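You operate a simulated robot arm through the tools that you are given. There is no shell and no other tool. Be economical: measure what you need, move in short steps, check, and stop when the job is done.

You are at the controls of a simulated robot arm. One attempt, no reset.

## Task
Close the pellet crate's gap with the dusty lid, then wipe it clean.
Fine: grey jar out on to the bench, yellow cloth back in its place, other lids stay.

It is judged by the outcome, as a careful person would: the job done as asked, and still so three seconds after it is handed in. It fails if anything else is knocked over, pushed out of place, dropped, spilled or broken. A push-on lid holds only when it is set on centred and level and pressed home; a screw cap is set on level and turned clockwise until tight. Flat cloth is picked up by pressing the open fingertips on it (5 to 10 N) and closing them slowly along it; thin cloth reads only 2 to 8 mm in the jaws.

## Robot
A 7-joint arm with a two-finger parallel gripper, fixed in place. Base frame: the origin is at the foot of the arm, x ahead of it, y to its left, z up; the work surface is at about z = 82. Units: cm, degrees, N and s.
With the tool pointing down near the work surface it reaches from about 22 to 74 cm from the base axis. Its first joint turns from -166.0 to 166.0 degrees. Payload 1.57 kg.
The TCP is the grasp point between the finger pads, 3 cm short of the fingertips. In the tool frame z runs along the fingers and y along their closing line. Largest opening 11 cm; finger width 2.4, thickness 1.2; the body of the gripper, 4.8 by 11.2 cm, starts 7.8 cm behind the TCP.
Orientation is that of the tool frame in the base frame, as a unit quaternion [x, y, z, w]. With the fingers straight down and closing along the base's y, the tool's x points along the base's -x, its y along +y and its z along -z.

## Interface
- The arm moves only by the tool servo_tool. Its argument "plan" is a list of rows, each an object (a shift or turn left out is 0, a gripper value left out holds the last) with "jaw": the gripper command, from -1 (shut) to 1 (fully open), values between in proportion; "dp": the shift along the tool's x, y, z in mm, a list of three; "delta_rot": the turn, a rotation vector about the tool's x, y, z in degrees, a list of three. In form: [{"jaw": jaw, "dp": [x, y, z], "delta_rot": [wx, wy, wz]}, ...]. A call has 1 to 12 rows; each row is the pose to reach, as a shift and turn from the pose commanded when the call began, along the tool's axes at that moment. A row lasts 0.2 s, in which the tool goes at most 5 cm and 8.6 degrees; a call with a longer step from one row to the next is refused whole, and so is a gripper value outside its range. A pose out of reach is approached as far as the arm can. The call stops where the force on the tool passes 40 N (or 10 N more than at its start, if that is more) or the arm is blocked; 0.2 s more then pass. Each finger travels about 4.5 cm/s and halts on what it meets, pressing with about 24 N; the grip force reading is that of the motor and also rises with nothing between the fingers. The clock runs only during rows and for 0.2 s after the last one: add rows that repeat a pose to give the fingers time. It gives the time, the measured TCP pose, the force on the tool (base axes), the opening and the grip force at its end, in the units of the frame above (readings bear some noise).
- Cameras (640 x 400 px; columns grow to the right, rows downward): "scene" is fixed at [22.23, -47.85, 157.24]; the picture's right is [0.90, -0.43, 0.00], its down [-0.26, -0.55, -0.79] and it looks along [0.34, 0.71, -0.61] (base axes); focal length 330 px, centre (320, 200). "wrist" rides on the gripper at [7, 1.6, -14.1] in the tool frame; the picture's right is [-0.23, 0.97, 0.00], its down [-0.86, -0.20, -0.48] and it looks along [-0.47, -0.11, 0.88] (tool axes); focal length 222 px, centre (320, 200). There is no depth. A picture from a camera that has moved, and an enlarged one, comes with that camera's place and axes in the base frame and with its lens. The place of the scene camera against the robot may be out by one fixed shift of up to 2.5 cm in any direction.
- camera(camera): a new picture of that camera. The clock stands still meanwhile.
- lift_body(by): slides the trunk up (or, below 0, down) by that many cm; the arm rides with it, the base frame stays. It gives what a move gives, with no picture.
- enlarge(camera, box): a new picture of the part [left, top, right, bottom] of that camera's present view, enlarged. The clock stands still meanwhile.
- finish_job(): hands the job in; it is judged then, once.

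Go step by step. Nothing tells you positions but the pictures and the camera data: compare them with the known pose of the tool, close in by small moves and look again before you grip or let go. The budget is 120 turns and 64 pictures, counting those below and the enlarged ones. Unless the task says otherwise, let go and move clear before handing in, and close with one line.

The tools are called after "Call:" as name(argument=value, ...) on one line, values as JSON. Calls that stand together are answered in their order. servo_tool: Moves the arm, as the interface text tells. Its arguments: {"type":"object","properties":{"plan":{"type":"array"}},"required":["plan"]} The other tools are called the same way: lift_body (by) slides the trunk up or down; camera (camera) takes a picture; enlarge (camera, box) takes an enlarged picture of a part of a camera's view; finish_job () hands the job in.

At the start:

```text
t: 0.0
tool_pos: [33.05, 37.82, 112.79]
tcp_rot: [0.0, 1.0, 0.001, 0.0]
wrist_force: [0.3, 0.6, 0.3]
grip_width: 10.98
grip_force: 0.0
trunk travel left (down, up): [-50.0, 9.0]
```

scene: 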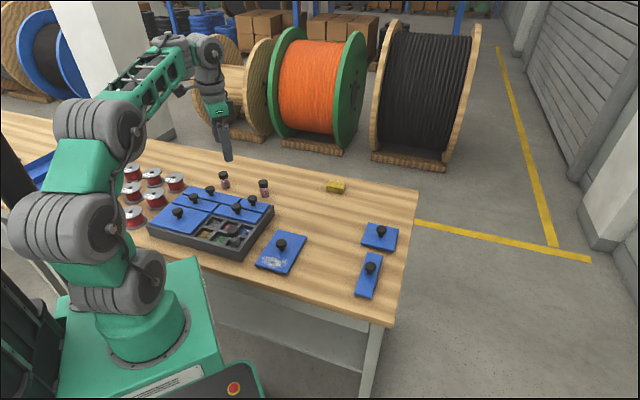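
wrist: 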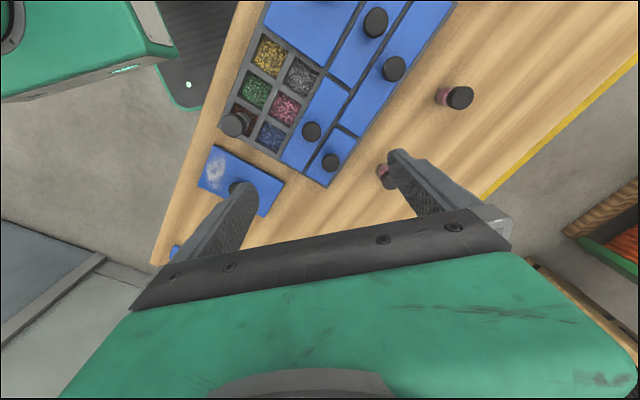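

I see the crate with one open section, a dusty lid lying beside it, a yellow cloth, and a jar standing in the open compartments. I'll look closer at these first.

Call:
enlarge(camera="scene", box=[140, 160, 300, 280])

Call:
enlarge(camera="scene", box=[240, 160, 420, 310])

Call:
enlarge(camera="wrist", box=[180, 0, 420, 220])

```text
3.33 times, centred on (220, 220) of scene
camera zoom: at [22.23, -47.85, 157.24], right [0.9, -0.43, 0.0], down [-0.26, -0.55, -0.79], along [0.34, 0.71, -0.61], focal length 1099 px, centre (653, 133)
```

zoom: 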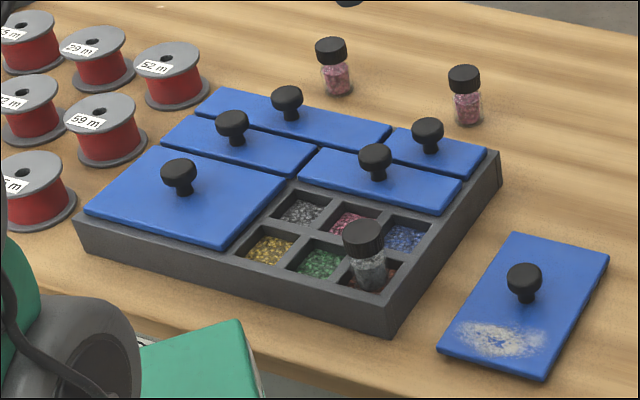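

```text
2.67 times, centred on (330, 235) of scene
camera zoom: at [22.23, -47.85, 157.24], right [0.9, -0.43, 0.0], down [-0.26, -0.55, -0.79], along [0.34, 0.71, -0.61], focal length 879 px, centre (293, 107)
```

zoom: 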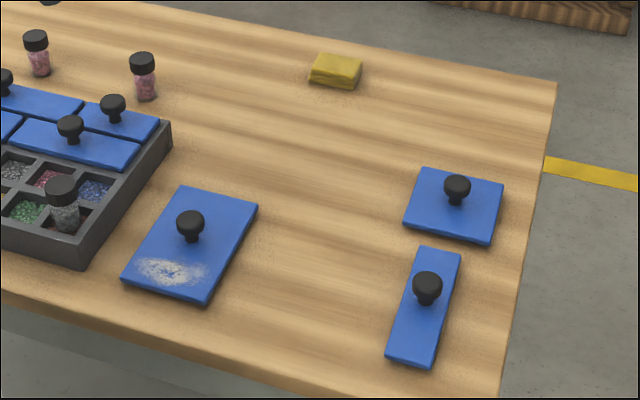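

```text
1.82 times, centred on (300, 110) of wrist
camera zoom: at [26.28, 39.54, 127.01], right [0.23, 0.97, 0.0], down [0.86, -0.2, 0.48], along [0.47, -0.11, -0.88], focal length 404 px, centre (356, 364)
```

zoom: 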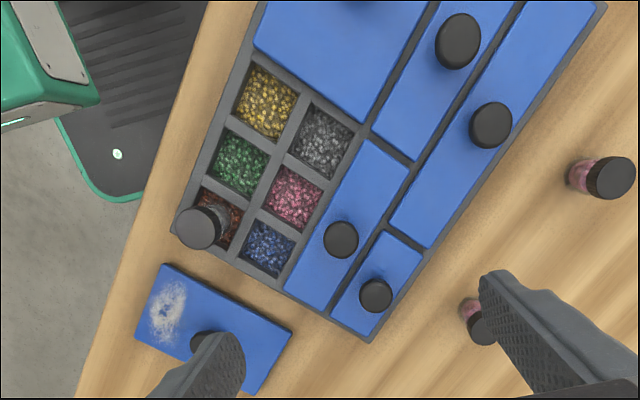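

The bench and crate are yawed about 44°. I put the jar near (29.3, 24.6), the dusty lid's knob near (42, 19), the gap by the crate's near corner and the cloth far out near (72, 43). I'll move above the jar first.

Call:
servo_tool(plan=[{"jaw": 0.4, "dp": [8, -33, 20]}, {"dp": [16, -66, 50]}, {"dp": [24, -99, 80]}, {"dp": [32, -120, 105]}, {"dp": [37.5, -132, 128]}, {"dp": [37.5, -132, 128]}])

Call:
camera(camera="wrist")

Call:
enlarge(camera="scene", box=[140, 160, 300, 280])

```text
t: 1.4
tool_pos: [30.92, 26.82, 106.29]
tcp_rot: [0.0, 1.0, -0.002, 0.0]
wrist_force: [0.0, -0.1, 0.3]
grip_width: 7.69
grip_force: 0.0
out of reach, approached as far as the arm can: row 3, 4, 5, 6
trunk travel left (down, up): [-50.0, 9.0]
```

```text
58 pictures are left
camera wrist: at [24.05, 28.49, 120.44], right [0.23, 0.97, 0.0], down [0.86, -0.2, 0.48], along [0.46, -0.11, -0.88], focal length 222 px, centre (320, 200)
```

wrist: 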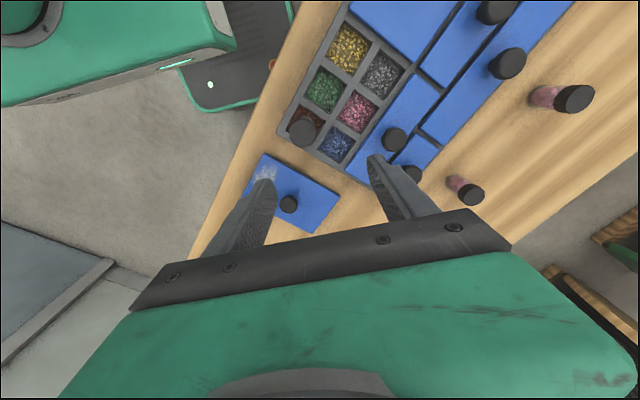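

```text
3.33 times, centred on (220, 220) of scene
camera zoom: at [22.23, -47.85, 157.24], right [0.9, -0.43, 0.0], down [-0.26, -0.55, -0.79], along [0.34, 0.71, -0.61], focal length 1099 px, centre (653, 133)
```

zoom: 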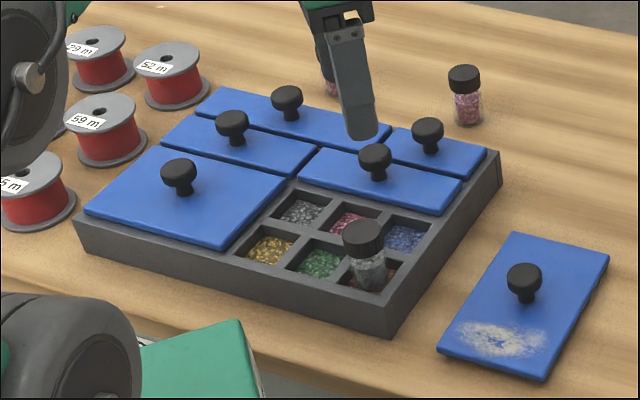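

The arm ran out of reach on the way down because the trunk is too high. I'll lower the trunk a little and re-check.

Call:
lift_body(by=-8)

Call:
servo_tool(plan=[{"dp": [0, 0, -40]}, {"dp": [0, 0, -80]}, {"dp": [0, 0, -80]}])

```text
t: 2.6
tool_pos: [30.95, 26.74, 98.3]
tcp_rot: [0.001, 1.0, -0.001, -0.002]
wrist_force: [0.8, 0.3, 0.0]
grip_width: 7.72
grip_force: 0.0
trunk travel left (down, up): [-42.0, 17.0]
```

```text
t: 3.4
tool_pos: [30.83, 26.65, 106.38]
tcp_rot: [0.0, 1.0, -0.002, -0.001]
wrist_force: [-0.8, 0.2, 0.1]
grip_width: 7.67
grip_force: 0.0
trunk travel left (down, up): [-42.0, 17.0]
```

The command base is the actual pose, so this works. I'll raise the tool and lower the trunk further.

Call:
servo_tool(plan=[{"dp": [0, 0, -40]}, {"dp": [0, 0, -80]}, {"dp": [0, 0, -110]}, {"dp": [0, 0, -110]}])

Call:
lift_body(by=-17)

Call:
servo_tool(plan=[{"dp": [15, -20, 0]}, {"dp": [15, -20, 0]}])

Call:
enlarge(camera="wrist", box=[200, 20, 440, 250])

```text
t: 4.4
tool_pos: [30.81, 26.56, 117.23]
tcp_rot: [0.001, 1.0, -0.001, 0.0]
wrist_force: [0.2, -0.4, 0.8]
grip_width: 7.7
grip_force: 0.1
out of reach, approached as far as the arm can: row 2
trunk travel left (down, up): [-42.0, 17.0]
```

```text
t: 6.3
tool_pos: [30.89, 26.77, 100.24]
tcp_rot: [-0.001, 1.0, -0.002, -0.001]
wrist_force: [-0.3, 0.4, -0.2]
grip_width: 7.7
grip_force: 0.0
trunk travel left (down, up): [-25.0, 34.0]
```

```text
t: 6.9
tool_pos: [29.36, 24.88, 100.45]
tcp_rot: [0.0, 1.0, -0.002, -0.001]
wrist_force: [-0.7, 0.9, 0.1]
grip_width: 7.7
grip_force: 0.0
trunk travel left (down, up): [-25.0, 34.0]
```

```text
1.74 times, centred on (320, 135) of wrist
camera zoom: at [22.49, 26.55, 114.54], right [0.23, 0.97, 0.0], down [0.86, -0.2, 0.48], along [0.46, -0.11, -0.88], focal length 386 px, centre (320, 313)
```

zoom: 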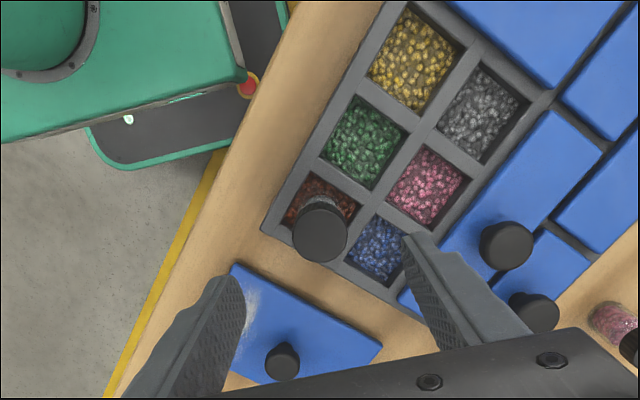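

The jar is centred at about (29.4, 24.8) with its top near z 90.5, right under the tool. I'll descend to z≈89.7, which keeps the fingertips above the rim, and close.

Call:
servo_tool(plan=[{"dp": [0, 0, 40]}, {"dp": [0, 0, 80]}, {"dp": [0, 0, 107]}, {"dp": [0, 0, 107]}])

Call:
enlarge(camera="scene", box=[180, 180, 280, 270])

```text
t: 7.9
tool_pos: [29.31, 24.7, 89.71]
tcp_rot: [0.0, 1.0, -0.001, -0.001]
wrist_force: [0.5, 0.4, 0.6]
grip_width: 7.72
grip_force: 0.2
trunk travel left (down, up): [-25.0, 34.0]
```

```text
4.44 times, centred on (230, 225) of scene
camera zoom: at [22.23, -47.85, 157.24], right [0.9, -0.43, 0.0], down [-0.26, -0.55, -0.79], along [0.34, 0.71, -0.61], focal length 1465 px, centre (720, 89)
```

zoom: 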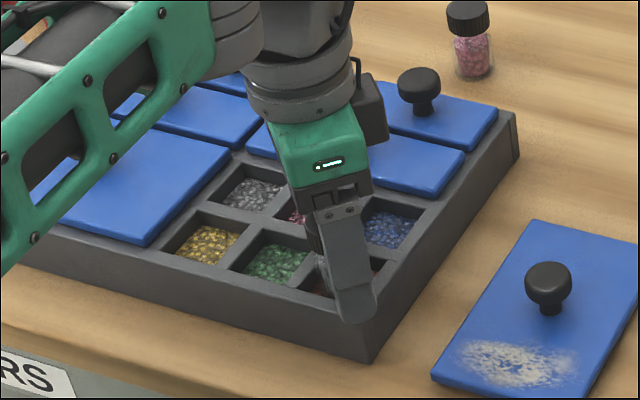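

The fingers straddle the jar, so I'm closing on it and lifting a little.

Call:
servo_tool(plan=[{"jaw": 0}, {"jaw": -0.2}, {"jaw": -0.4}, {"jaw": -1}, {"jaw": -1}, {"jaw": -1}])

Call:
servo_tool(plan=[{"dp": [0, 0, -30]}, {"dp": [0, 0, -70]}, {"dp": [0, 0, -110]}, {"dp": [0, 0, -110]}])

Call:
camera(camera="scene")

Call:
camera(camera="wrist")

```text
t: 9.3
tool_pos: [29.34, 24.72, 89.53]
tcp_rot: [-0.001, 1.0, -0.002, -0.002]
wrist_force: [0.6, 0.6, -0.3]
grip_width: 3.3
grip_force: 23.9
trunk travel left (down, up): [-25.0, 34.0]
```

```text
t: 10.3
tool_pos: [29.45, 24.88, 100.66]
tcp_rot: [0.0, 1.0, -0.002, -0.002]
wrist_force: [0.4, 0.3, -0.1]
grip_width: 3.31
grip_force: 23.7
trunk travel left (down, up): [-25.0, 34.0]
```

```text
54 pictures are left
```

scene: 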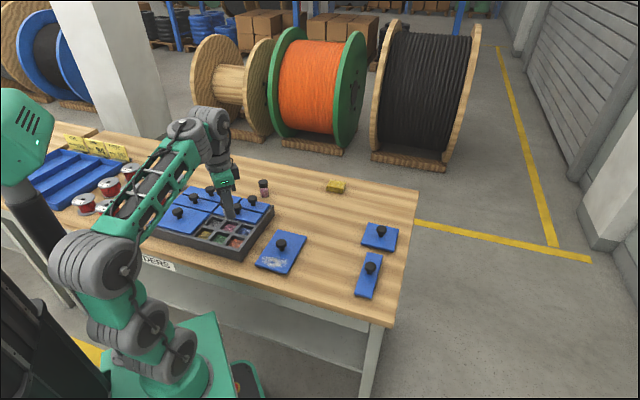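

```text
53 pictures are left
camera wrist: at [22.55, 26.56, 114.75], right [0.23, 0.97, 0.0], down [0.86, -0.2, 0.48], along [0.46, -0.11, -0.88], focal length 222 px, centre (320, 200)
```

wrist: 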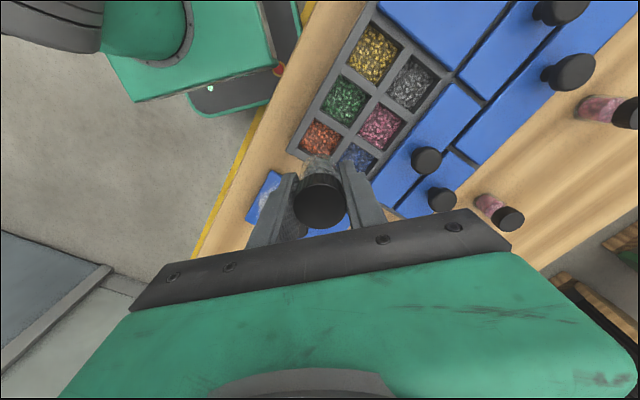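

The jar is held at 3.3 cm wide and clear of the crate. I'll carry it to open bench near (54, 31).

Call:
servo_tool(plan=[{"dp": [-35, 9, 0]}, {"dp": [-80, 20, 0]}, {"dp": [-125, 31, 0]}, {"dp": [-170, 42, 0]}, {"dp": [-210, 52, 0]}, {"dp": [-245, 61, 0]}, {"dp": [-245, 61, 0]}, {"dp": [-245, 61, 40]}, {"dp": [-245, 61, 80]}, {"dp": [-245, 61, 110]}, {"dp": [-245, 61, 110]}])

Call:
enlarge(camera="scene", box=[250, 160, 370, 260])

Call:
camera(camera="wrist")

```text
t: 12.7
tool_pos: [53.92, 31.03, 89.33]
tcp_rot: [0.001, 1.0, -0.001, -0.001]
wrist_force: [-0.4, 0.5, -0.8]
grip_width: 3.29
grip_force: 24.2
out of reach, approached as far as the arm can: row 6, 7
trunk travel left (down, up): [-25.0, 34.0]
```

```text
4.00 times, centred on (310, 210) of scene
camera zoom: at [22.23, -47.85, 157.24], right [0.9, -0.43, 0.0], down [-0.26, -0.55, -0.79], along [0.34, 0.71, -0.61], focal length 1318 px, centre (360, 160)
```

zoom: 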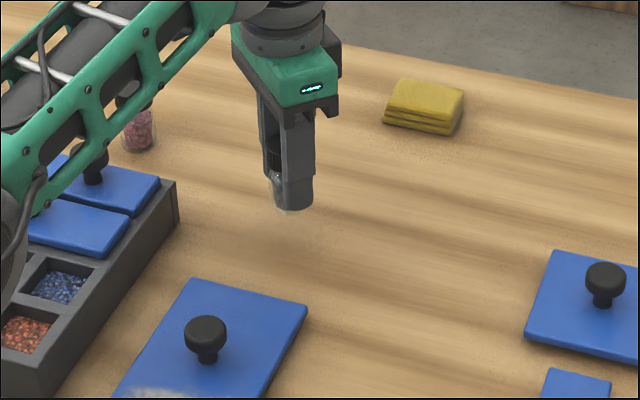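

```text
51 pictures are left
camera wrist: at [47.01, 32.74, 103.65], right [0.23, 0.97, 0.0], down [0.86, -0.2, 0.48], along [0.46, -0.11, -0.88], focal length 222 px, centre (320, 200)
```

wrist: 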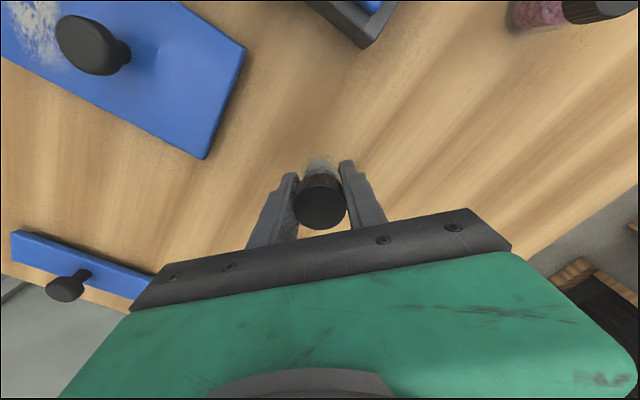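

The spot is clear around the jar. I'll lower in small steps watching the force.

Call:
servo_tool(plan=[{"dp": [0, 0, 10]}, {"dp": [0, 0, 20]}, {"dp": [0, 0, 20]}])

Call:
servo_tool(plan=[{"dp": [0, 0, 4]}, {"dp": [0, 0, 4]}])

Call:
enlarge(camera="scene", box=[280, 180, 340, 230])

```text
t: 13.5
tool_pos: [53.77, 30.97, 87.41]
tcp_rot: [0.0, 1.0, -0.001, -0.002]
wrist_force: [-0.1, 0.7, -0.4]
grip_width: 3.33
grip_force: 24.1
trunk travel left (down, up): [-25.0, 34.0]
```

```text
t: 14.1
tool_pos: [53.79, 30.91, 86.96]
tcp_rot: [0.0, 1.0, -0.001, 0.0]
wrist_force: [0.3, -1.3, -1.2]
grip_width: 3.28
grip_force: 23.4
trunk travel left (down, up): [-25.0, 34.0]
```

```text
8.00 times, centred on (310, 205) of scene
camera zoom: at [22.23, -47.85, 157.24], right [0.9, -0.43, 0.0], down [-0.26, -0.55, -0.79], along [0.34, 0.71, -0.61], focal length 2637 px, centre (400, 160)
```

zoom: 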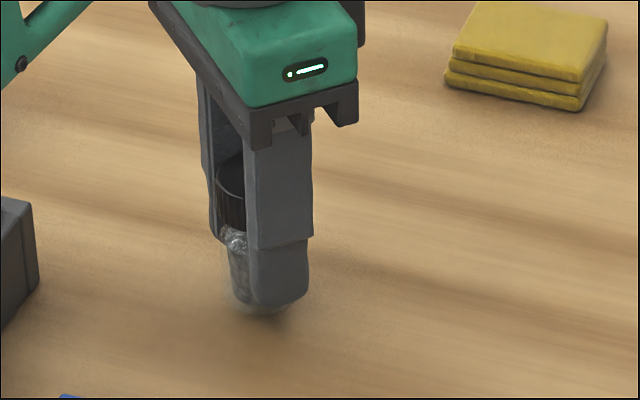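

Still no contact, so I'll keep lowering.

Call:
servo_tool(plan=[{"dp": [0, 0, 4]}, {"dp": [0, 0, 4]}])

Call:
servo_tool(plan=[{"dp": [0, 0, 3]}, {"dp": [0, 0, 3]}])

Call:
servo_tool(plan=[{"dp": [0, 0, 3]}, {"dp": [0, 0, 3]}])

```text
t: 14.7
tool_pos: [53.82, 30.92, 86.69]
tcp_rot: [-0.001, 1.0, -0.002, 0.0]
wrist_force: [-0.5, 0.7, -0.5]
grip_width: 3.28
grip_force: 23.5
trunk travel left (down, up): [-25.0, 34.0]
```

```text
t: 15.3
tool_pos: [53.86, 30.88, 86.37]
tcp_rot: [-0.002, 1.0, -0.002, -0.002]
wrist_force: [0.7, 1.4, 0.8]
grip_width: 3.29
grip_force: 23.9
trunk travel left (down, up): [-25.0, 34.0]
```

```text
t: 15.9
tool_pos: [53.83, 30.86, 86.39]
tcp_rot: [0.0, 1.0, -0.001, 0.001]
wrist_force: [0.2, -0.9, 15.3]
grip_width: 3.32
grip_force: 23.8
trunk travel left (down, up): [-25.0, 34.0]
```

The bench carries the jar now, so I'm releasing and rising.

Call:
servo_tool(plan=[{"dp": [0, 0, -2]}, {"jaw": -0.3, "dp": [0, 0, -2]}, {"jaw": 0.2, "dp": [0, 0, -2]}, {"jaw": 0.4, "dp": [0, 0, -2]}, {"dp": [0, 0, -2]}, {"dp": [0, 0, -40]}, {"dp": [0, 0, -80]}, {"dp": [0, 0, -80]}])

Call:
camera(camera="wrist")

```text
t: 17.7
tool_pos: [53.93, 30.92, 93.91]
tcp_rot: [-0.001, 1.0, -0.001, -0.001]
wrist_force: [-0.2, -0.1, 0.3]
grip_width: 7.71
grip_force: 0.1
trunk travel left (down, up): [-25.0, 34.0]
```

```text
49 pictures are left
camera wrist: at [46.99, 32.7, 108.22], right [0.23, 0.97, 0.0], down [0.86, -0.2, 0.48], along [0.46, -0.11, -0.88], focal length 222 px, centre (320, 200)
```

wrist: 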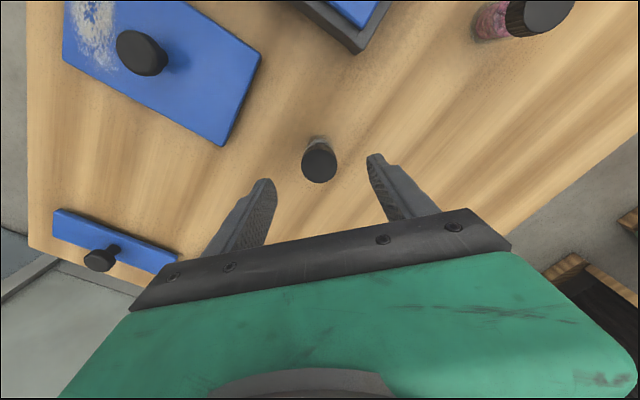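

The jar stands upright at (53.8, 30.9). Next I go above the dusty lid's knob at about (41.8, 18.8), turning the gripper by -45° so the later 90° turn ends at +45°.

Call:
servo_tool(plan=[{"dp": [0, 0, -40], "delta_rot": [0, 0, 5]}, {"dp": [20, -20, -60], "delta_rot": [0, 0, 13]}, {"dp": [45, -45, -70], "delta_rot": [0, 0, 21]}, {"dp": [70, -70, -70], "delta_rot": [0, 0, 29]}, {"dp": [95, -95, -70], "delta_rot": [0, 0, 37]}, {"dp": [121, -121, -70], "delta_rot": [0, 0, 45]}, {"dp": [121, -121, -70], "delta_rot": [0, 0, 45]}])

Call:
camera(camera="wrist")

```text
t: 19.3
tool_pos: [41.63, 18.73, 101.04]
tcp_rot: [0.383, 0.924, -0.001, 0.0]
wrist_force: [-1.1, -0.5, 0.1]
grip_width: 7.71
grip_force: 0.0
trunk travel left (down, up): [-25.0, 34.0]
```

```text
48 pictures are left
camera wrist: at [37.95, 25.0, 115.34], right [0.85, 0.53, 0.0], down [0.46, -0.74, 0.48], along [0.25, -0.41, -0.88], focal length 222 px, centre (320, 200)
```

wrist: 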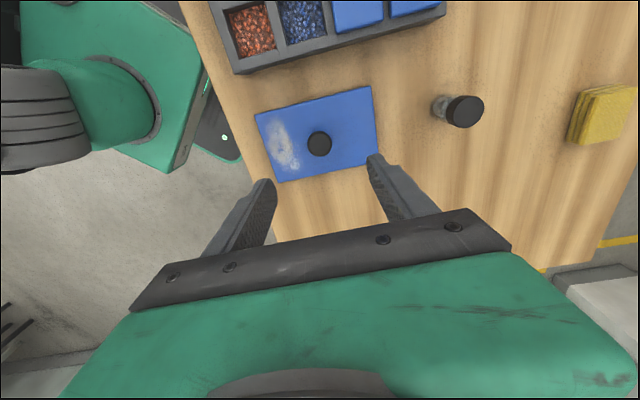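

The lid's centre is at about (41.9, 18.4) with yaw ≈43.6°. Before picking it up I want a clean measurement of the gap, so I'll go over it with the gripper at +45°.

Call:
servo_tool(plan=[{"dp": [17, -1, 0], "delta_rot": [0, 0, -8.2]}, {"dp": [34, -2, 0], "delta_rot": [0, 0, -16.4]}, {"dp": [51, -3, 0], "delta_rot": [0, 0, -24.6]}, {"dp": [68, -5, 0], "delta_rot": [0, 0, -32.8]}, {"dp": [85, -6, 0], "delta_rot": [0, 0, -41]}, {"dp": [102, -7, 0], "delta_rot": [0, 0, -49.2]}, {"dp": [119, -8, 0], "delta_rot": [0, 0, -57.4]}, {"dp": [136, -9, 0], "delta_rot": [0, 0, -65.6]}, {"dp": [153, -11, 0], "delta_rot": [0, 0, -73.8]}, {"dp": [170, -12, 0], "delta_rot": [0, 0, -82]}, {"dp": [186, -13, 0], "delta_rot": [0, 0, -90]}, {"dp": [186, -13, 0], "delta_rot": [0, 0, -90]}])

Call:
camera(camera="wrist")

Call:
enlarge(camera="wrist", box=[220, 80, 420, 205])

```text
t: 21.9
tool_pos: [27.65, 31.06, 101.07]
tcp_rot: [-0.384, 0.923, -0.002, -0.002]
wrist_force: [0.1, 0.4, -0.6]
grip_width: 7.7
grip_force: 0.0
trunk travel left (down, up): [-25.0, 34.0]
```

```text
47 pictures are left
camera wrist: at [21.73, 27.39, 115.37], right [-0.53, 0.85, 0.0], down [0.75, 0.47, 0.48], along [0.4, 0.25, -0.88], focal length 222 px, centre (320, 200)
```

wrist: 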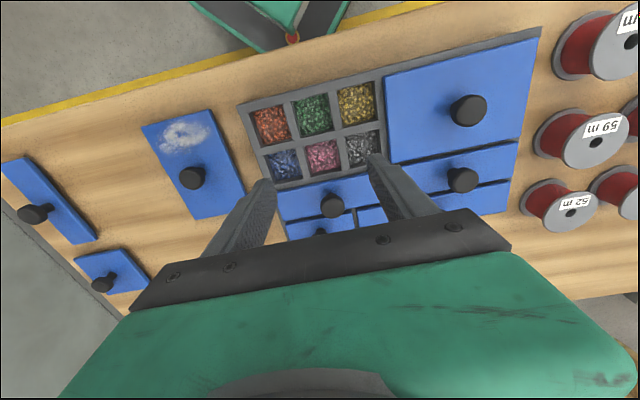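

```text
3.20 times, centred on (320, 142) of wrist
camera zoom: at [21.73, 27.39, 115.37], right [-0.53, 0.85, 0.0], down [0.75, 0.47, 0.48], along [0.4, 0.25, -0.88], focal length 711 px, centre (320, 384)
```

zoom: 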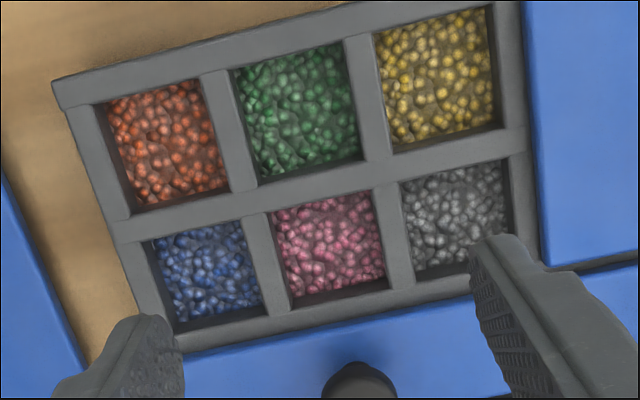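

The gap centre comes out at (27.55, 30.85), yaw 45°, with the rim at z ≈86.2, and the gripper is nearly aligned with it here. Back to the lid now.

Call:
servo_tool(plan=[{"dp": [-1, -17, 0], "delta_rot": [0, 0, 8.2]}, {"dp": [-2, -34, 0], "delta_rot": [0, 0, 16.4]}, {"dp": [-3, -51, 0], "delta_rot": [0, 0, 24.6]}, {"dp": [-4, -68, 0], "delta_rot": [0, 0, 32.8]}, {"dp": [-5, -85, 0], "delta_rot": [0, 0, 41]}, {"dp": [-6, -102, 0], "delta_rot": [0, 0, 49.2]}, {"dp": [-7, -119, 0], "delta_rot": [0, 0, 57.4]}, {"dp": [-8, -136, 0], "delta_rot": [0, 0, 65.6]}, {"dp": [-9, -153, 0], "delta_rot": [0, 0, 73.8]}, {"dp": [-10, -172, 0], "delta_rot": [0, 0, 82]}, {"dp": [-11, -190, 0], "delta_rot": [0, 0, 90]}, {"dp": [-11, -190, 0], "delta_rot": [0, 0, 90]}])

Call:
enlarge(camera="wrist", box=[220, 80, 420, 205])

```text
t: 24.5
tool_pos: [41.94, 18.42, 101.1]
tcp_rot: [0.384, 0.923, -0.002, 0.0]
wrist_force: [-0.3, 0.1, 0.3]
grip_width: 7.71
grip_force: 0.0
trunk travel left (down, up): [-25.0, 34.0]
```

```text
3.20 times, centred on (320, 142) of wrist
camera zoom: at [38.26, 24.57, 115.37], right [0.85, 0.53, 0.0], down [0.46, -0.74, 0.48], along [0.25, -0.41, -0.88], focal length 711 px, centre (320, 384)
```

zoom: 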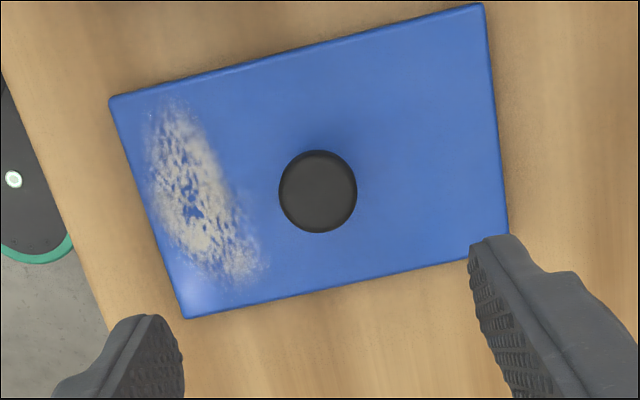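

The lid is aligned with the jaws and the knob sits right under the TCP. I'll descend around the knob.

Call:
servo_tool(plan=[{"dp": [1.5, 0, 45]}, {"dp": [1.5, 0, 90]}, {"dp": [1.5, 0, 120]}, {"dp": [1.5, 0, 135]}, {"dp": [1.5, 0, 140]}, {"dp": [1.5, 0, 140]}])

Call:
enlarge(camera="scene", box=[240, 210, 340, 290])

```text
t: 25.9
tool_pos: [41.72, 18.4, 87.11]
tcp_rot: [0.382, 0.924, -0.002, 0.0]
wrist_force: [0.7, -0.2, -0.4]
grip_width: 7.71
grip_force: 0.1
trunk travel left (down, up): [-25.0, 34.0]
```

```text
5.00 times, centred on (290, 250) of scene
camera zoom: at [22.23, -47.85, 157.24], right [0.9, -0.43, 0.0], down [-0.26, -0.55, -0.79], along [0.34, 0.71, -0.61], focal length 1648 px, centre (470, -50)
```

zoom: 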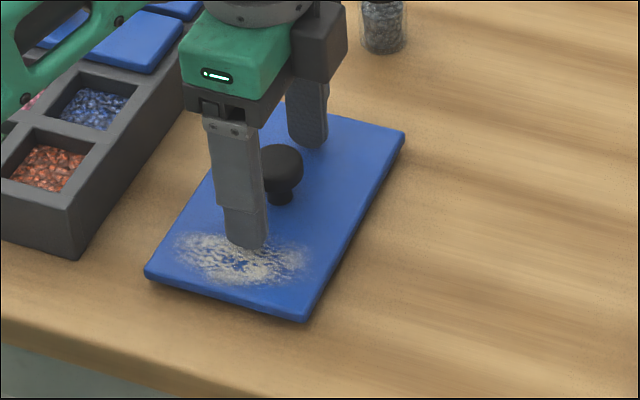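

The fingers flank the knob just above the lid. I'm closing now and will lift only slightly to check.

Call:
servo_tool(plan=[{"jaw": 0}, {"jaw": -0.3}, {"jaw": -0.5}, {"jaw": -1}, {"jaw": -1}, {"jaw": -1}])

Call:
servo_tool(plan=[{"dp": [0, 0, -10]}, {"dp": [0, 0, -40]}, {"dp": [0, 0, -80]}, {"dp": [0, 0, -110]}, {"dp": [0, 0, -140]}, {"dp": [0, 0, -140]}])

Call:
camera(camera="wrist")

Call:
enlarge(camera="scene", box=[220, 170, 340, 270])

```text
t: 27.3
tool_pos: [41.71, 18.48, 87.02]
tcp_rot: [0.382, 0.924, -0.003, 0.0]
wrist_force: [-0.7, -0.6, -0.4]
grip_width: 3.1
grip_force: 23.7
trunk travel left (down, up): [-25.0, 34.0]
```

```text
t: 28.7
tool_pos: [41.86, 18.41, 101.18]
tcp_rot: [0.382, 0.924, -0.002, -0.001]
wrist_force: [0.0, -0.1, -1.2]
grip_width: 3.06
grip_force: 24.0
trunk travel left (down, up): [-25.0, 34.0]
```

```text
43 pictures are left
camera wrist: at [38.13, 24.72, 115.31], right [0.85, 0.53, 0.0], down [0.47, -0.74, 0.48], along [0.25, -0.41, -0.88], focal length 222 px, centre (320, 200)
```

wrist: 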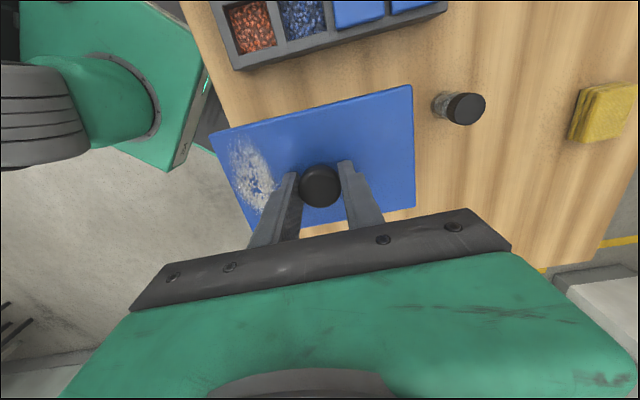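

```text
4.00 times, centred on (280, 220) of scene
camera zoom: at [22.23, -47.85, 157.24], right [0.9, -0.43, 0.0], down [-0.26, -0.55, -0.79], along [0.34, 0.71, -0.61], focal length 1318 px, centre (480, 120)
```

zoom: 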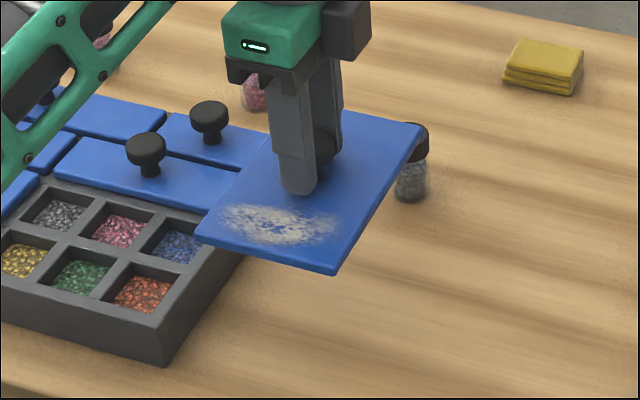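

The lid is gripped level and square. I'll carry it over the gap while turning 90°, keeping it high.

Call:
servo_tool(plan=[{"dp": [17, -1, 0], "delta_rot": [0, 0, -8.2]}, {"dp": [34, -2, 0], "delta_rot": [0, 0, -16.4]}, {"dp": [51, -3, 0], "delta_rot": [0, 0, -24.6]}, {"dp": [68, -5, 0], "delta_rot": [0, 0, -32.8]}, {"dp": [85, -6, 0], "delta_rot": [0, 0, -41]}, {"dp": [102, -7, 0], "delta_rot": [0, 0, -49.2]}, {"dp": [119, -8, 0], "delta_rot": [0, 0, -57.4]}, {"dp": [136, -10, 0], "delta_rot": [0, 0, -65.6]}, {"dp": [153, -12, 0], "delta_rot": [0, 0, -73.8]}, {"dp": [171, -13, 0], "delta_rot": [0, 0, -82]}, {"dp": [188, -14.5, 0], "delta_rot": [0, 0, -90.1]}, {"dp": [188, -14.5, 0], "delta_rot": [0, 0, -90.1]}])

Call:
servo_tool(plan=[{"dp": [0, 0, 30]}, {"dp": [0, 0, 60]}, {"dp": [0, 0, 65]}, {"dp": [0, 0, 65]}])

Call:
enlarge(camera="wrist", box=[150, 20, 470, 220])

Call:
enlarge(camera="scene", box=[160, 180, 280, 270])

```text
t: 31.3
tool_pos: [27.43, 30.74, 101.13]
tcp_rot: [-0.385, 0.923, -0.002, -0.002]
wrist_force: [0.8, -0.4, -2.2]
grip_width: 3.06
grip_force: 24.3
trunk travel left (down, up): [-25.0, 34.0]
```

```text
t: 32.3
tool_pos: [27.4, 30.72, 94.58]
tcp_rot: [-0.384, 0.923, -0.002, -0.002]
wrist_force: [-0.1, 0.2, -1.3]
grip_width: 3.1
grip_force: 24.0
trunk travel left (down, up): [-25.0, 34.0]
```

```text
2.00 times, centred on (310, 120) of wrist
camera zoom: at [21.52, 27.0, 108.81], right [-0.53, 0.85, 0.0], down [0.75, 0.47, 0.47], along [0.4, 0.25, -0.88], focal length 444 px, centre (340, 360)
```

zoom: 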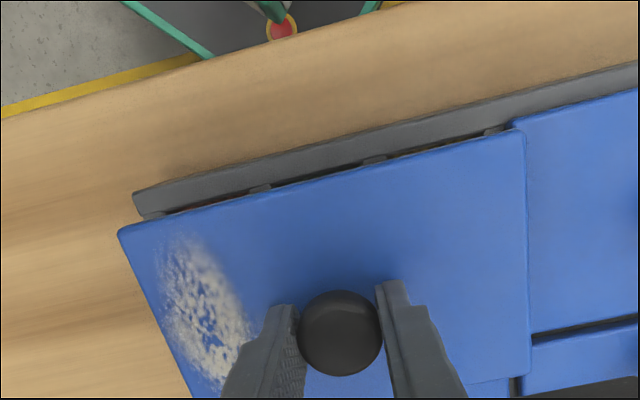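

```text
4.44 times, centred on (220, 225) of scene
camera zoom: at [22.23, -47.85, 157.24], right [0.9, -0.43, 0.0], down [-0.26, -0.55, -0.79], along [0.34, 0.71, -0.61], focal length 1465 px, centre (764, 89)
```

zoom: 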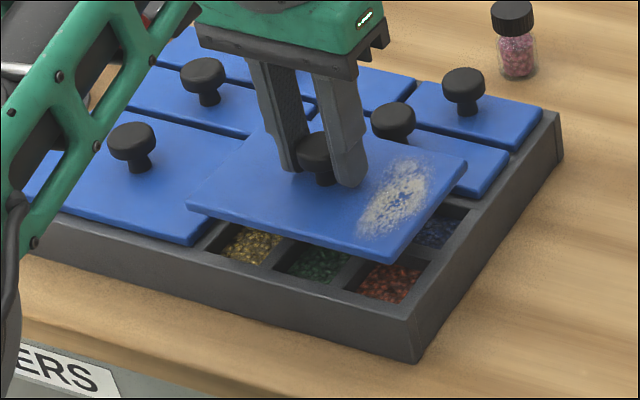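

The lid hovers over the gap. I'll lower it to just above the rim and check alignment against the neighbouring lids.

Call:
servo_tool(plan=[{"dp": [0, 0, 15]}, {"dp": [0, 0, 25]}, {"dp": [0, 0, 25]}])

Call:
enlarge(camera="wrist", box=[150, 20, 470, 220])

Call:
enlarge(camera="scene", box=[180, 200, 270, 265])

```text
t: 33.1
tool_pos: [27.4, 30.68, 92.16]
tcp_rot: [-0.384, 0.923, -0.001, -0.002]
wrist_force: [0.4, 0.1, -1.8]
grip_width: 3.08
grip_force: 24.1
trunk travel left (down, up): [-25.0, 34.0]
```

```text
2.00 times, centred on (310, 120) of wrist
camera zoom: at [21.55, 26.98, 106.36], right [-0.53, 0.85, 0.0], down [0.75, 0.47, 0.48], along [0.4, 0.25, -0.88], focal length 444 px, centre (340, 360)
```

zoom: 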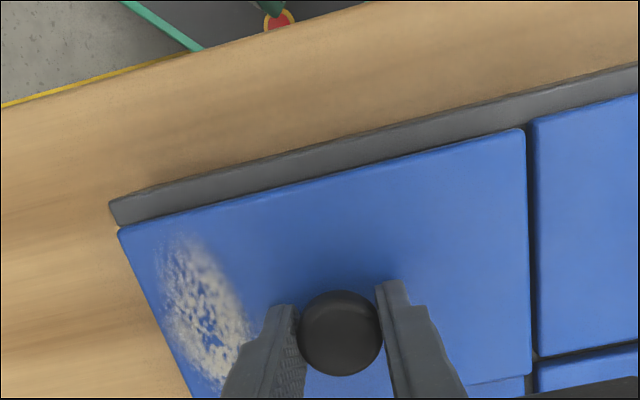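

```text
6.15 times, centred on (225, 232) of scene
camera zoom: at [22.23, -47.85, 157.24], right [0.9, -0.43, 0.0], down [-0.26, -0.55, -0.79], along [0.34, 0.71, -0.61], focal length 2028 px, centre (905, 0)
```

zoom: 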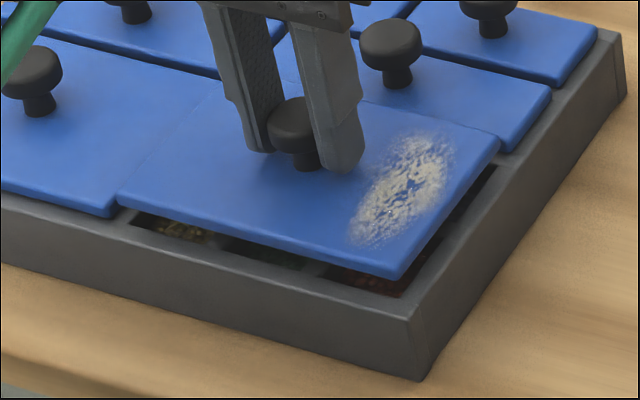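

By the crate corner and the big lid's edge the lid is centred within about 2 mm and square. I'm lowering to contact in small steps.

Call:
servo_tool(plan=[{"dp": [0, 0, 4]}, {"dp": [0, 0, 6]}, {"dp": [0, 0, 6]}])

Call:
servo_tool(plan=[{"dp": [0, 0, 3]}, {"dp": [0, 0, 3]}])

Call:
servo_tool(plan=[{"dp": [0, 0, 3]}, {"dp": [0, 0, 3]}])

```text
t: 33.9
tool_pos: [27.56, 30.72, 91.51]
tcp_rot: [-0.383, 0.924, -0.001, -0.003]
wrist_force: [0.7, -0.2, -1.7]
grip_width: 3.07
grip_force: 24.2
trunk travel left (down, up): [-25.0, 34.0]
```

```text
t: 34.5
tool_pos: [27.47, 30.64, 91.19]
tcp_rot: [-0.384, 0.923, -0.001, -0.002]
wrist_force: [0.7, 0.2, -1.8]
grip_width: 3.08
grip_force: 23.6
trunk travel left (down, up): [-25.0, 34.0]
```

```text
t: 35.1
tool_pos: [27.31, 30.7, 90.95]
tcp_rot: [-0.384, 0.923, -0.001, -0.001]
wrist_force: [-0.1, -0.3, 3.1]
grip_width: 3.08
grip_force: 24.6
trunk travel left (down, up): [-25.0, 34.0]
```

Contact starts at z ≈91.0. I'll press on gently.

Call:
servo_tool(plan=[{"dp": [0, 0, 3]}, {"dp": [0, 0, 3]}])

Call:
servo_tool(plan=[{"dp": [0, 0, 3]}, {"dp": [0, 0, 3]}])

Call:
enlarge(camera="scene", box=[180, 200, 270, 265])

Call:
enlarge(camera="wrist", box=[150, 20, 470, 220])

```text
t: 35.7
tool_pos: [27.37, 30.67, 90.79]
tcp_rot: [-0.385, 0.923, 0.0, 0.001]
wrist_force: [0.0, 1.2, 22.9]
grip_width: 3.15
grip_force: 23.1
trunk travel left (down, up): [-25.0, 34.0]
```

```text
t: 36.3
tool_pos: [27.34, 30.65, 90.51]
tcp_rot: [-0.385, 0.923, 0.0, 0.0]
wrist_force: [1.4, 2.4, 32.1]
grip_width: 3.11
grip_force: 24.5
trunk travel left (down, up): [-25.0, 34.0]
```

```text
6.15 times, centred on (225, 232) of scene
camera zoom: at [22.23, -47.85, 157.24], right [0.9, -0.43, 0.0], down [-0.26, -0.55, -0.79], along [0.34, 0.71, -0.61], focal length 2028 px, centre (905, 0)
```

zoom: 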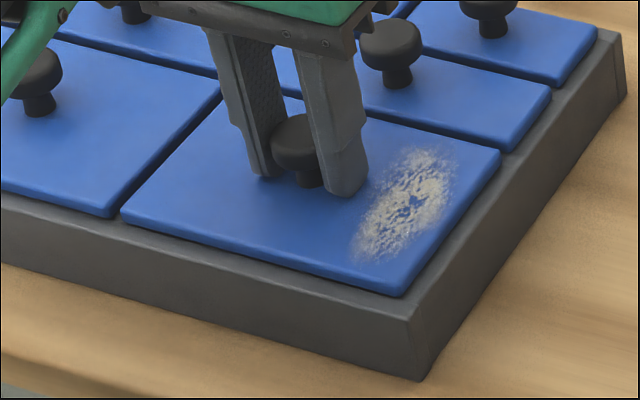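

```text
2.00 times, centred on (310, 120) of wrist
camera zoom: at [21.43, 26.97, 104.74], right [-0.53, 0.85, 0.0], down [0.74, 0.47, 0.48], along [0.41, 0.25, -0.88], focal length 444 px, centre (340, 360)
```

zoom: 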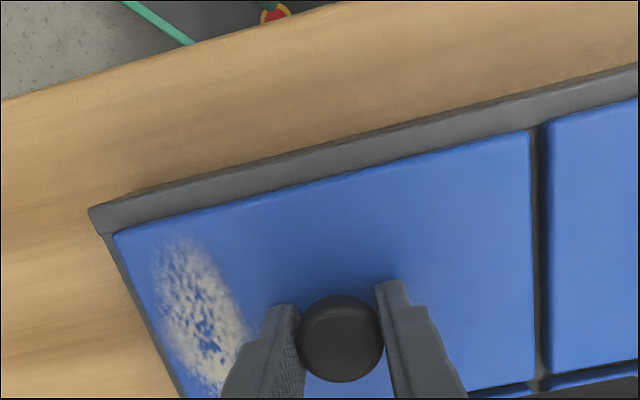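

The lid sits aligned with its neighbours. I'll press further to be sure it is home.

Call:
servo_tool(plan=[{"dp": [0, 0, 2]}, {"dp": [0, 0, 4]}, {"dp": [0, 0, 4]}])

Call:
enlarge(camera="scene", box=[180, 200, 270, 265])

```text
t: 36.7
tool_pos: [27.53, 30.69, 90.51]
tcp_rot: [-0.385, 0.923, 0.001, 0.003]
wrist_force: [-0.9, -1.1, 12.1]
grip_width: 3.08
grip_force: 23.8
trunk travel left (down, up): [-25.0, 34.0]
stopped in row 2: the force on the tool passed its limit (the readings are from after the stop); the commanded pose is now the measured one
```

```text
6.15 times, centred on (225, 232) of scene
camera zoom: at [22.23, -47.85, 157.24], right [0.9, -0.43, 0.0], down [-0.26, -0.55, -0.79], along [0.34, 0.71, -0.61], focal length 2028 px, centre (905, 0)
```

zoom: 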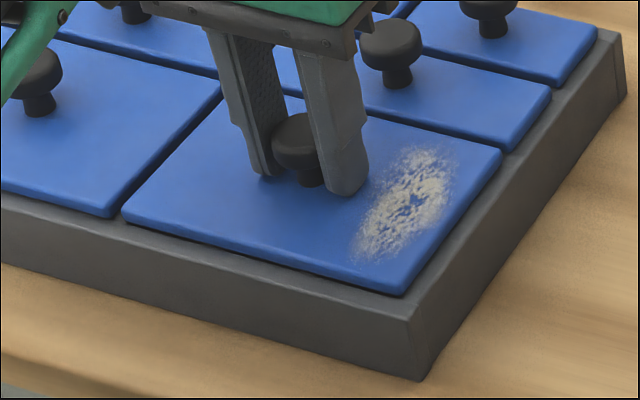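

The lid took 40 N with no further travel, so it is home and level. Releasing and rising.

Call:
servo_tool(plan=[{"jaw": -0.3}, {"jaw": 0}, {"jaw": 0.3}, {"jaw": 0.4}, {"jaw": 0.4}, {"dp": [0, 0, -40]}, {"dp": [0, 0, -80]}, {"dp": [0, 0, -110]}, {"dp": [0, 0, -110]}])

Call:
camera(camera="wrist")

Call:
enlarge(camera="scene", box=[140, 160, 300, 280])

```text
t: 38.7
tool_pos: [27.4, 30.78, 101.43]
tcp_rot: [-0.384, 0.923, 0.0, 0.001]
wrist_force: [-1.4, -0.3, -0.2]
grip_width: 7.71
grip_force: 0.1
trunk travel left (down, up): [-25.0, 34.0]
```

```text
34 pictures are left
camera wrist: at [21.4, 27.06, 115.68], right [-0.53, 0.85, 0.0], down [0.74, 0.47, 0.48], along [0.41, 0.25, -0.88], focal length 222 px, centre (320, 200)
```

wrist: 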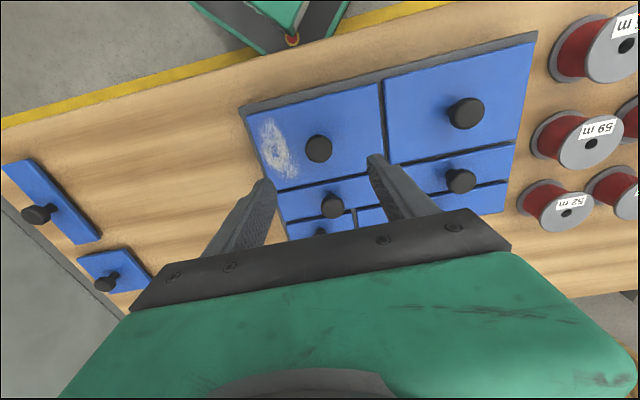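

```text
3.33 times, centred on (220, 220) of scene
camera zoom: at [22.23, -47.85, 157.24], right [0.9, -0.43, 0.0], down [-0.26, -0.55, -0.79], along [0.34, 0.71, -0.61], focal length 1099 px, centre (653, 133)
```

zoom: 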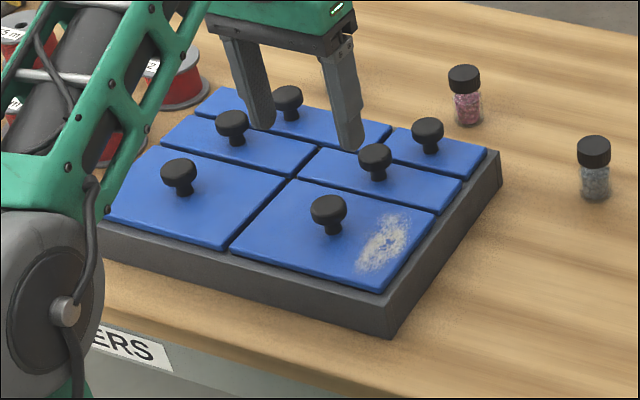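

The lid is seated flush with its neighbours and the jar is fine. The folded cloth is at about (72, 42), beyond straight-down reach. I'll approach with the fingers tilted outward 30° along the bench axis, closing across the cloth.

Call:
servo_tool(plan=[{"dp": [-28, -23, 0], "delta_rot": [0, -3, 0]}, {"dp": [-56, -46, 0], "delta_rot": [0, -6, 0]}, {"dp": [-84, -69, 0], "delta_rot": [0, -9, 0]}, {"dp": [-112, -92, 0], "delta_rot": [0, -12, 0]}, {"dp": [-140, -115, 0], "delta_rot": [0, -15, 0]}, {"dp": [-168, -138, 0], "delta_rot": [0, -18, 0]}, {"dp": [-196, -161, 0], "delta_rot": [0, -21, 0]}, {"dp": [-224, -184, 0], "delta_rot": [0, -24, 0]}, {"dp": [-252, -207, 0], "delta_rot": [0, -27, 0]}, {"dp": [-279, -230, 0], "delta_rot": [0, -30, 0]}, {"dp": [-279, -230, 0], "delta_rot": [0, -30, 0]}])

Call:
camera(camera="wrist")

```text
t: 41.1
tool_pos: [63.19, 33.74, 101.3]
tcp_rot: [-0.372, 0.892, 0.1, 0.239]
wrist_force: [-0.3, 0.1, -0.2]
grip_width: 7.7
grip_force: 0.0
out of reach, approached as far as the arm can: row 10, 11
trunk travel left (down, up): [-25.0, 34.0]
```

```text
32 pictures are left
camera wrist: at [52.84, 25.76, 110.11], right [-0.55, 0.83, 0.11], down [0.49, 0.21, 0.84], along [0.67, 0.52, -0.53], focal length 222 px, centre (320, 200)
```

wrist: 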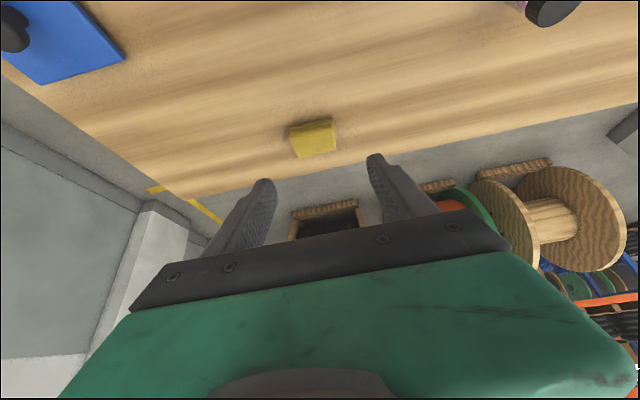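

The cloth is in view at about (71.6, 41). I'll lower the trunk a bit and see how far out the arm reaches.

Call:
lift_body(by=-9)

Call:
servo_tool(plan=[{"jaw": 1, "dp": [-20, 0, 12]}, {"dp": [-40, 0, 23]}, {"dp": [-60, 0, 35]}, {"dp": [-60, 0, 35]}])

```text
t: 42.4
tool_pos: [61.69, 32.61, 95.86]
tcp_rot: [-0.367, 0.886, 0.103, 0.264]
wrist_force: [0.2, -0.3, -0.2]
grip_width: 7.69
grip_force: 0.0
trunk travel left (down, up): [-16.0, 43.0]
```

```text
t: 43.4
tool_pos: [62.38, 34.54, 93.15]
tcp_rot: [-0.367, 0.887, 0.105, 0.258]
wrist_force: [0.6, 0.2, -0.4]
grip_width: 11.03
grip_force: 0.1
out of reach, approached as far as the arm can: row 1, 2, 3, 4
trunk travel left (down, up): [-16.0, 43.0]
```

Lowering did not help reach here. I'll look at the arm's posture.

Call:
camera(camera="scene")

```text
31 pictures are left
```

scene: 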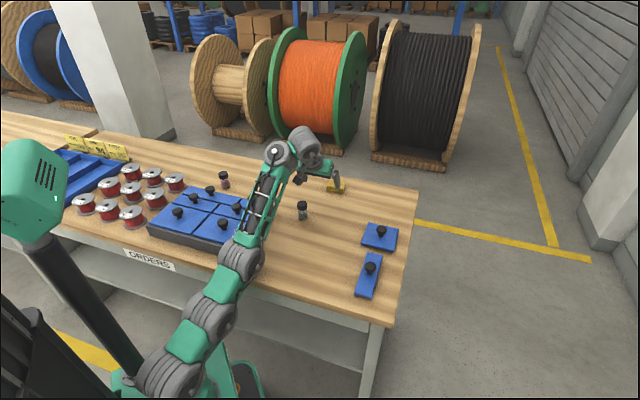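

The shoulder is now well below the bench, so raising the trunk should give more reach. I'll raise by 18 and move outward and down.

Call:
lift_body(by=18)

Call:
servo_tool(plan=[{"dp": [0, 0, 20]}, {"dp": [-20, 0, 50]}, {"dp": [-40, 0, 80]}, {"dp": [-60, 0, 100]}, {"dp": [-60, 0, 100]}])

```text
t: 45.4
tool_pos: [63.24, 36.18, 108.47]
tcp_rot: [-0.37, 0.892, 0.097, 0.239]
wrist_force: [0.0, 0.0, 0.3]
grip_width: 11.0
grip_force: 0.1
trunk travel left (down, up): [-34.0, 25.0]
```

```text
t: 46.5
tool_pos: [63.78, 36.91, 105.18]
tcp_rot: [-0.37, 0.892, 0.097, 0.239]
wrist_force: [0.7, -0.6, 0.4]
grip_width: 10.98
grip_force: 0.1
out of reach, approached as far as the arm can: row 2, 3, 4, 5
trunk travel left (down, up): [-34.0, 25.0]
```

My sideways row had an upward part because of the tilt. I'll first go straight down, then out.

Call:
servo_tool(plan=[{"dp": [20, 0, 35]}, {"dp": [40, 0, 69]}, {"dp": [60, 0, 104]}, {"dp": [43, 0, 114]}, {"dp": [26, 0, 124]}, {"dp": [9, 0, 134]}, {"dp": [9, 0, 134]}])

```text
t: 48.1
tool_pos: [62.76, 36.37, 96.89]
tcp_rot: [-0.371, 0.893, 0.096, 0.235]
wrist_force: [0.8, 0.0, -0.6]
grip_width: 11.0
grip_force: 0.2
out of reach, approached as far as the arm can: row 2, 3, 4, 5, 6, 7
trunk travel left (down, up): [-34.0, 25.0]
```

Reach still seems limited, so I'll check the arm's posture again.

Call:
camera(camera="scene")

```text
30 pictures are left
```

scene: 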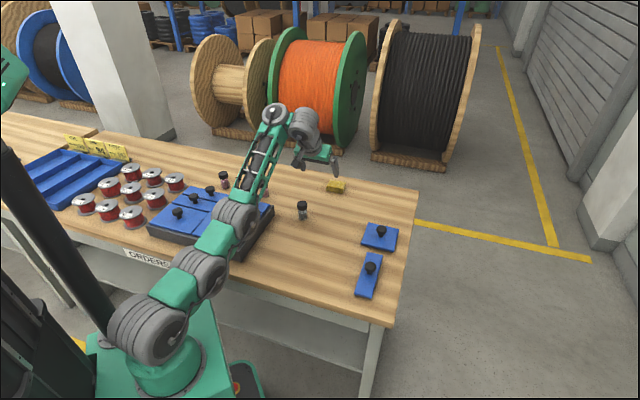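

The elbow is hanging low near the crate. I'll raise the trunk well up so the arm reaches from above instead.

Call:
lift_body(by=18)

Call:
servo_tool(plan=[{"dp": [20, 0, 35]}, {"dp": [40, 0, 69]}, {"dp": [60, 0, 104]}, {"dp": [80, 0, 138]}, {"dp": [80, 0, 138]}])

Call:
camera(camera="scene")

```text
t: 50.1
tool_pos: [62.65, 36.36, 114.85]
tcp_rot: [-0.37, 0.894, 0.096, 0.235]
wrist_force: [0.4, -0.8, -0.2]
grip_width: 11.0
grip_force: 0.0
trunk travel left (down, up): [-52.0, 7.0]
```

```text
t: 51.4
tool_pos: [62.81, 36.35, 108.41]
tcp_rot: [-0.375, 0.904, 0.079, 0.192]
wrist_force: [0.2, 0.6, 1.1]
grip_width: 10.99
grip_force: 0.1
out of reach, approached as far as the arm can: row 1, 2, 3, 4, 5
trunk travel left (down, up): [-52.0, 7.0]
```

```text
29 pictures are left
```

scene: 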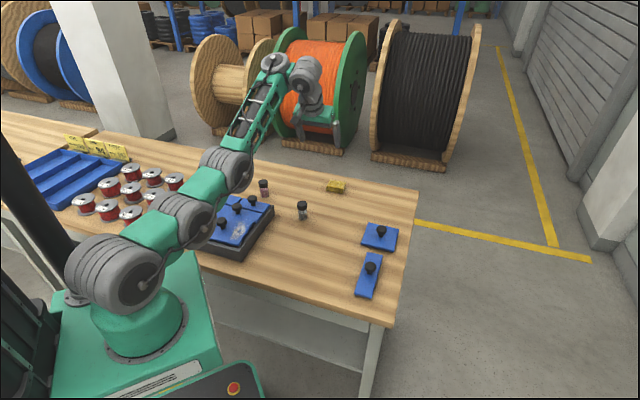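

The arm has folded into an elbow-down posture. I'll retract toward the starting pose so the elbow comes up again, then extend at a better trunk height.

Call:
servo_tool(plan=[{"dp": [15, 19, -12], "delta_rot": [0, 2.4, 0]}, {"dp": [31, 38, -25], "delta_rot": [0, 4.8, 0]}, {"dp": [46, 57, -37], "delta_rot": [0, 7.2, 0]}, {"dp": [61, 76, -49], "delta_rot": [0, 9.6, 0]}, {"dp": [76, 95, -62], "delta_rot": [0, 12, 0]}, {"dp": [92, 114, -74], "delta_rot": [0, 14.4, 0]}, {"dp": [107, 133, -86], "delta_rot": [0, 16.8, 0]}, {"dp": [122, 152, -98], "delta_rot": [0, 19.2, 0]}, {"dp": [138, 171, -111], "delta_rot": [0, 21.6, 0]}, {"dp": [153, 190, -123], "delta_rot": [0, 24, 0]}, {"dp": [153, 190, -123], "delta_rot": [0, 24, 0]}])

Call:
camera(camera="scene")

```text
t: 53.8
tool_pos: [37.05, 38.22, 115.88]
tcp_rot: [-0.382, 0.924, -0.005, -0.003]
wrist_force: [0.3, 0.3, -0.4]
grip_width: 11.01
grip_force: 0.1
out of reach, approached as far as the arm can: row 1, 2, 3, 4, 5, 6, 7, 8, 9, 10, 11
trunk travel left (down, up): [-52.0, 7.0]
```

```text
28 pictures are left
```

scene: 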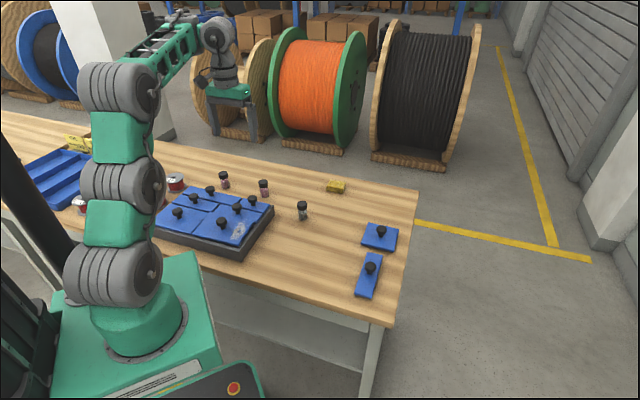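

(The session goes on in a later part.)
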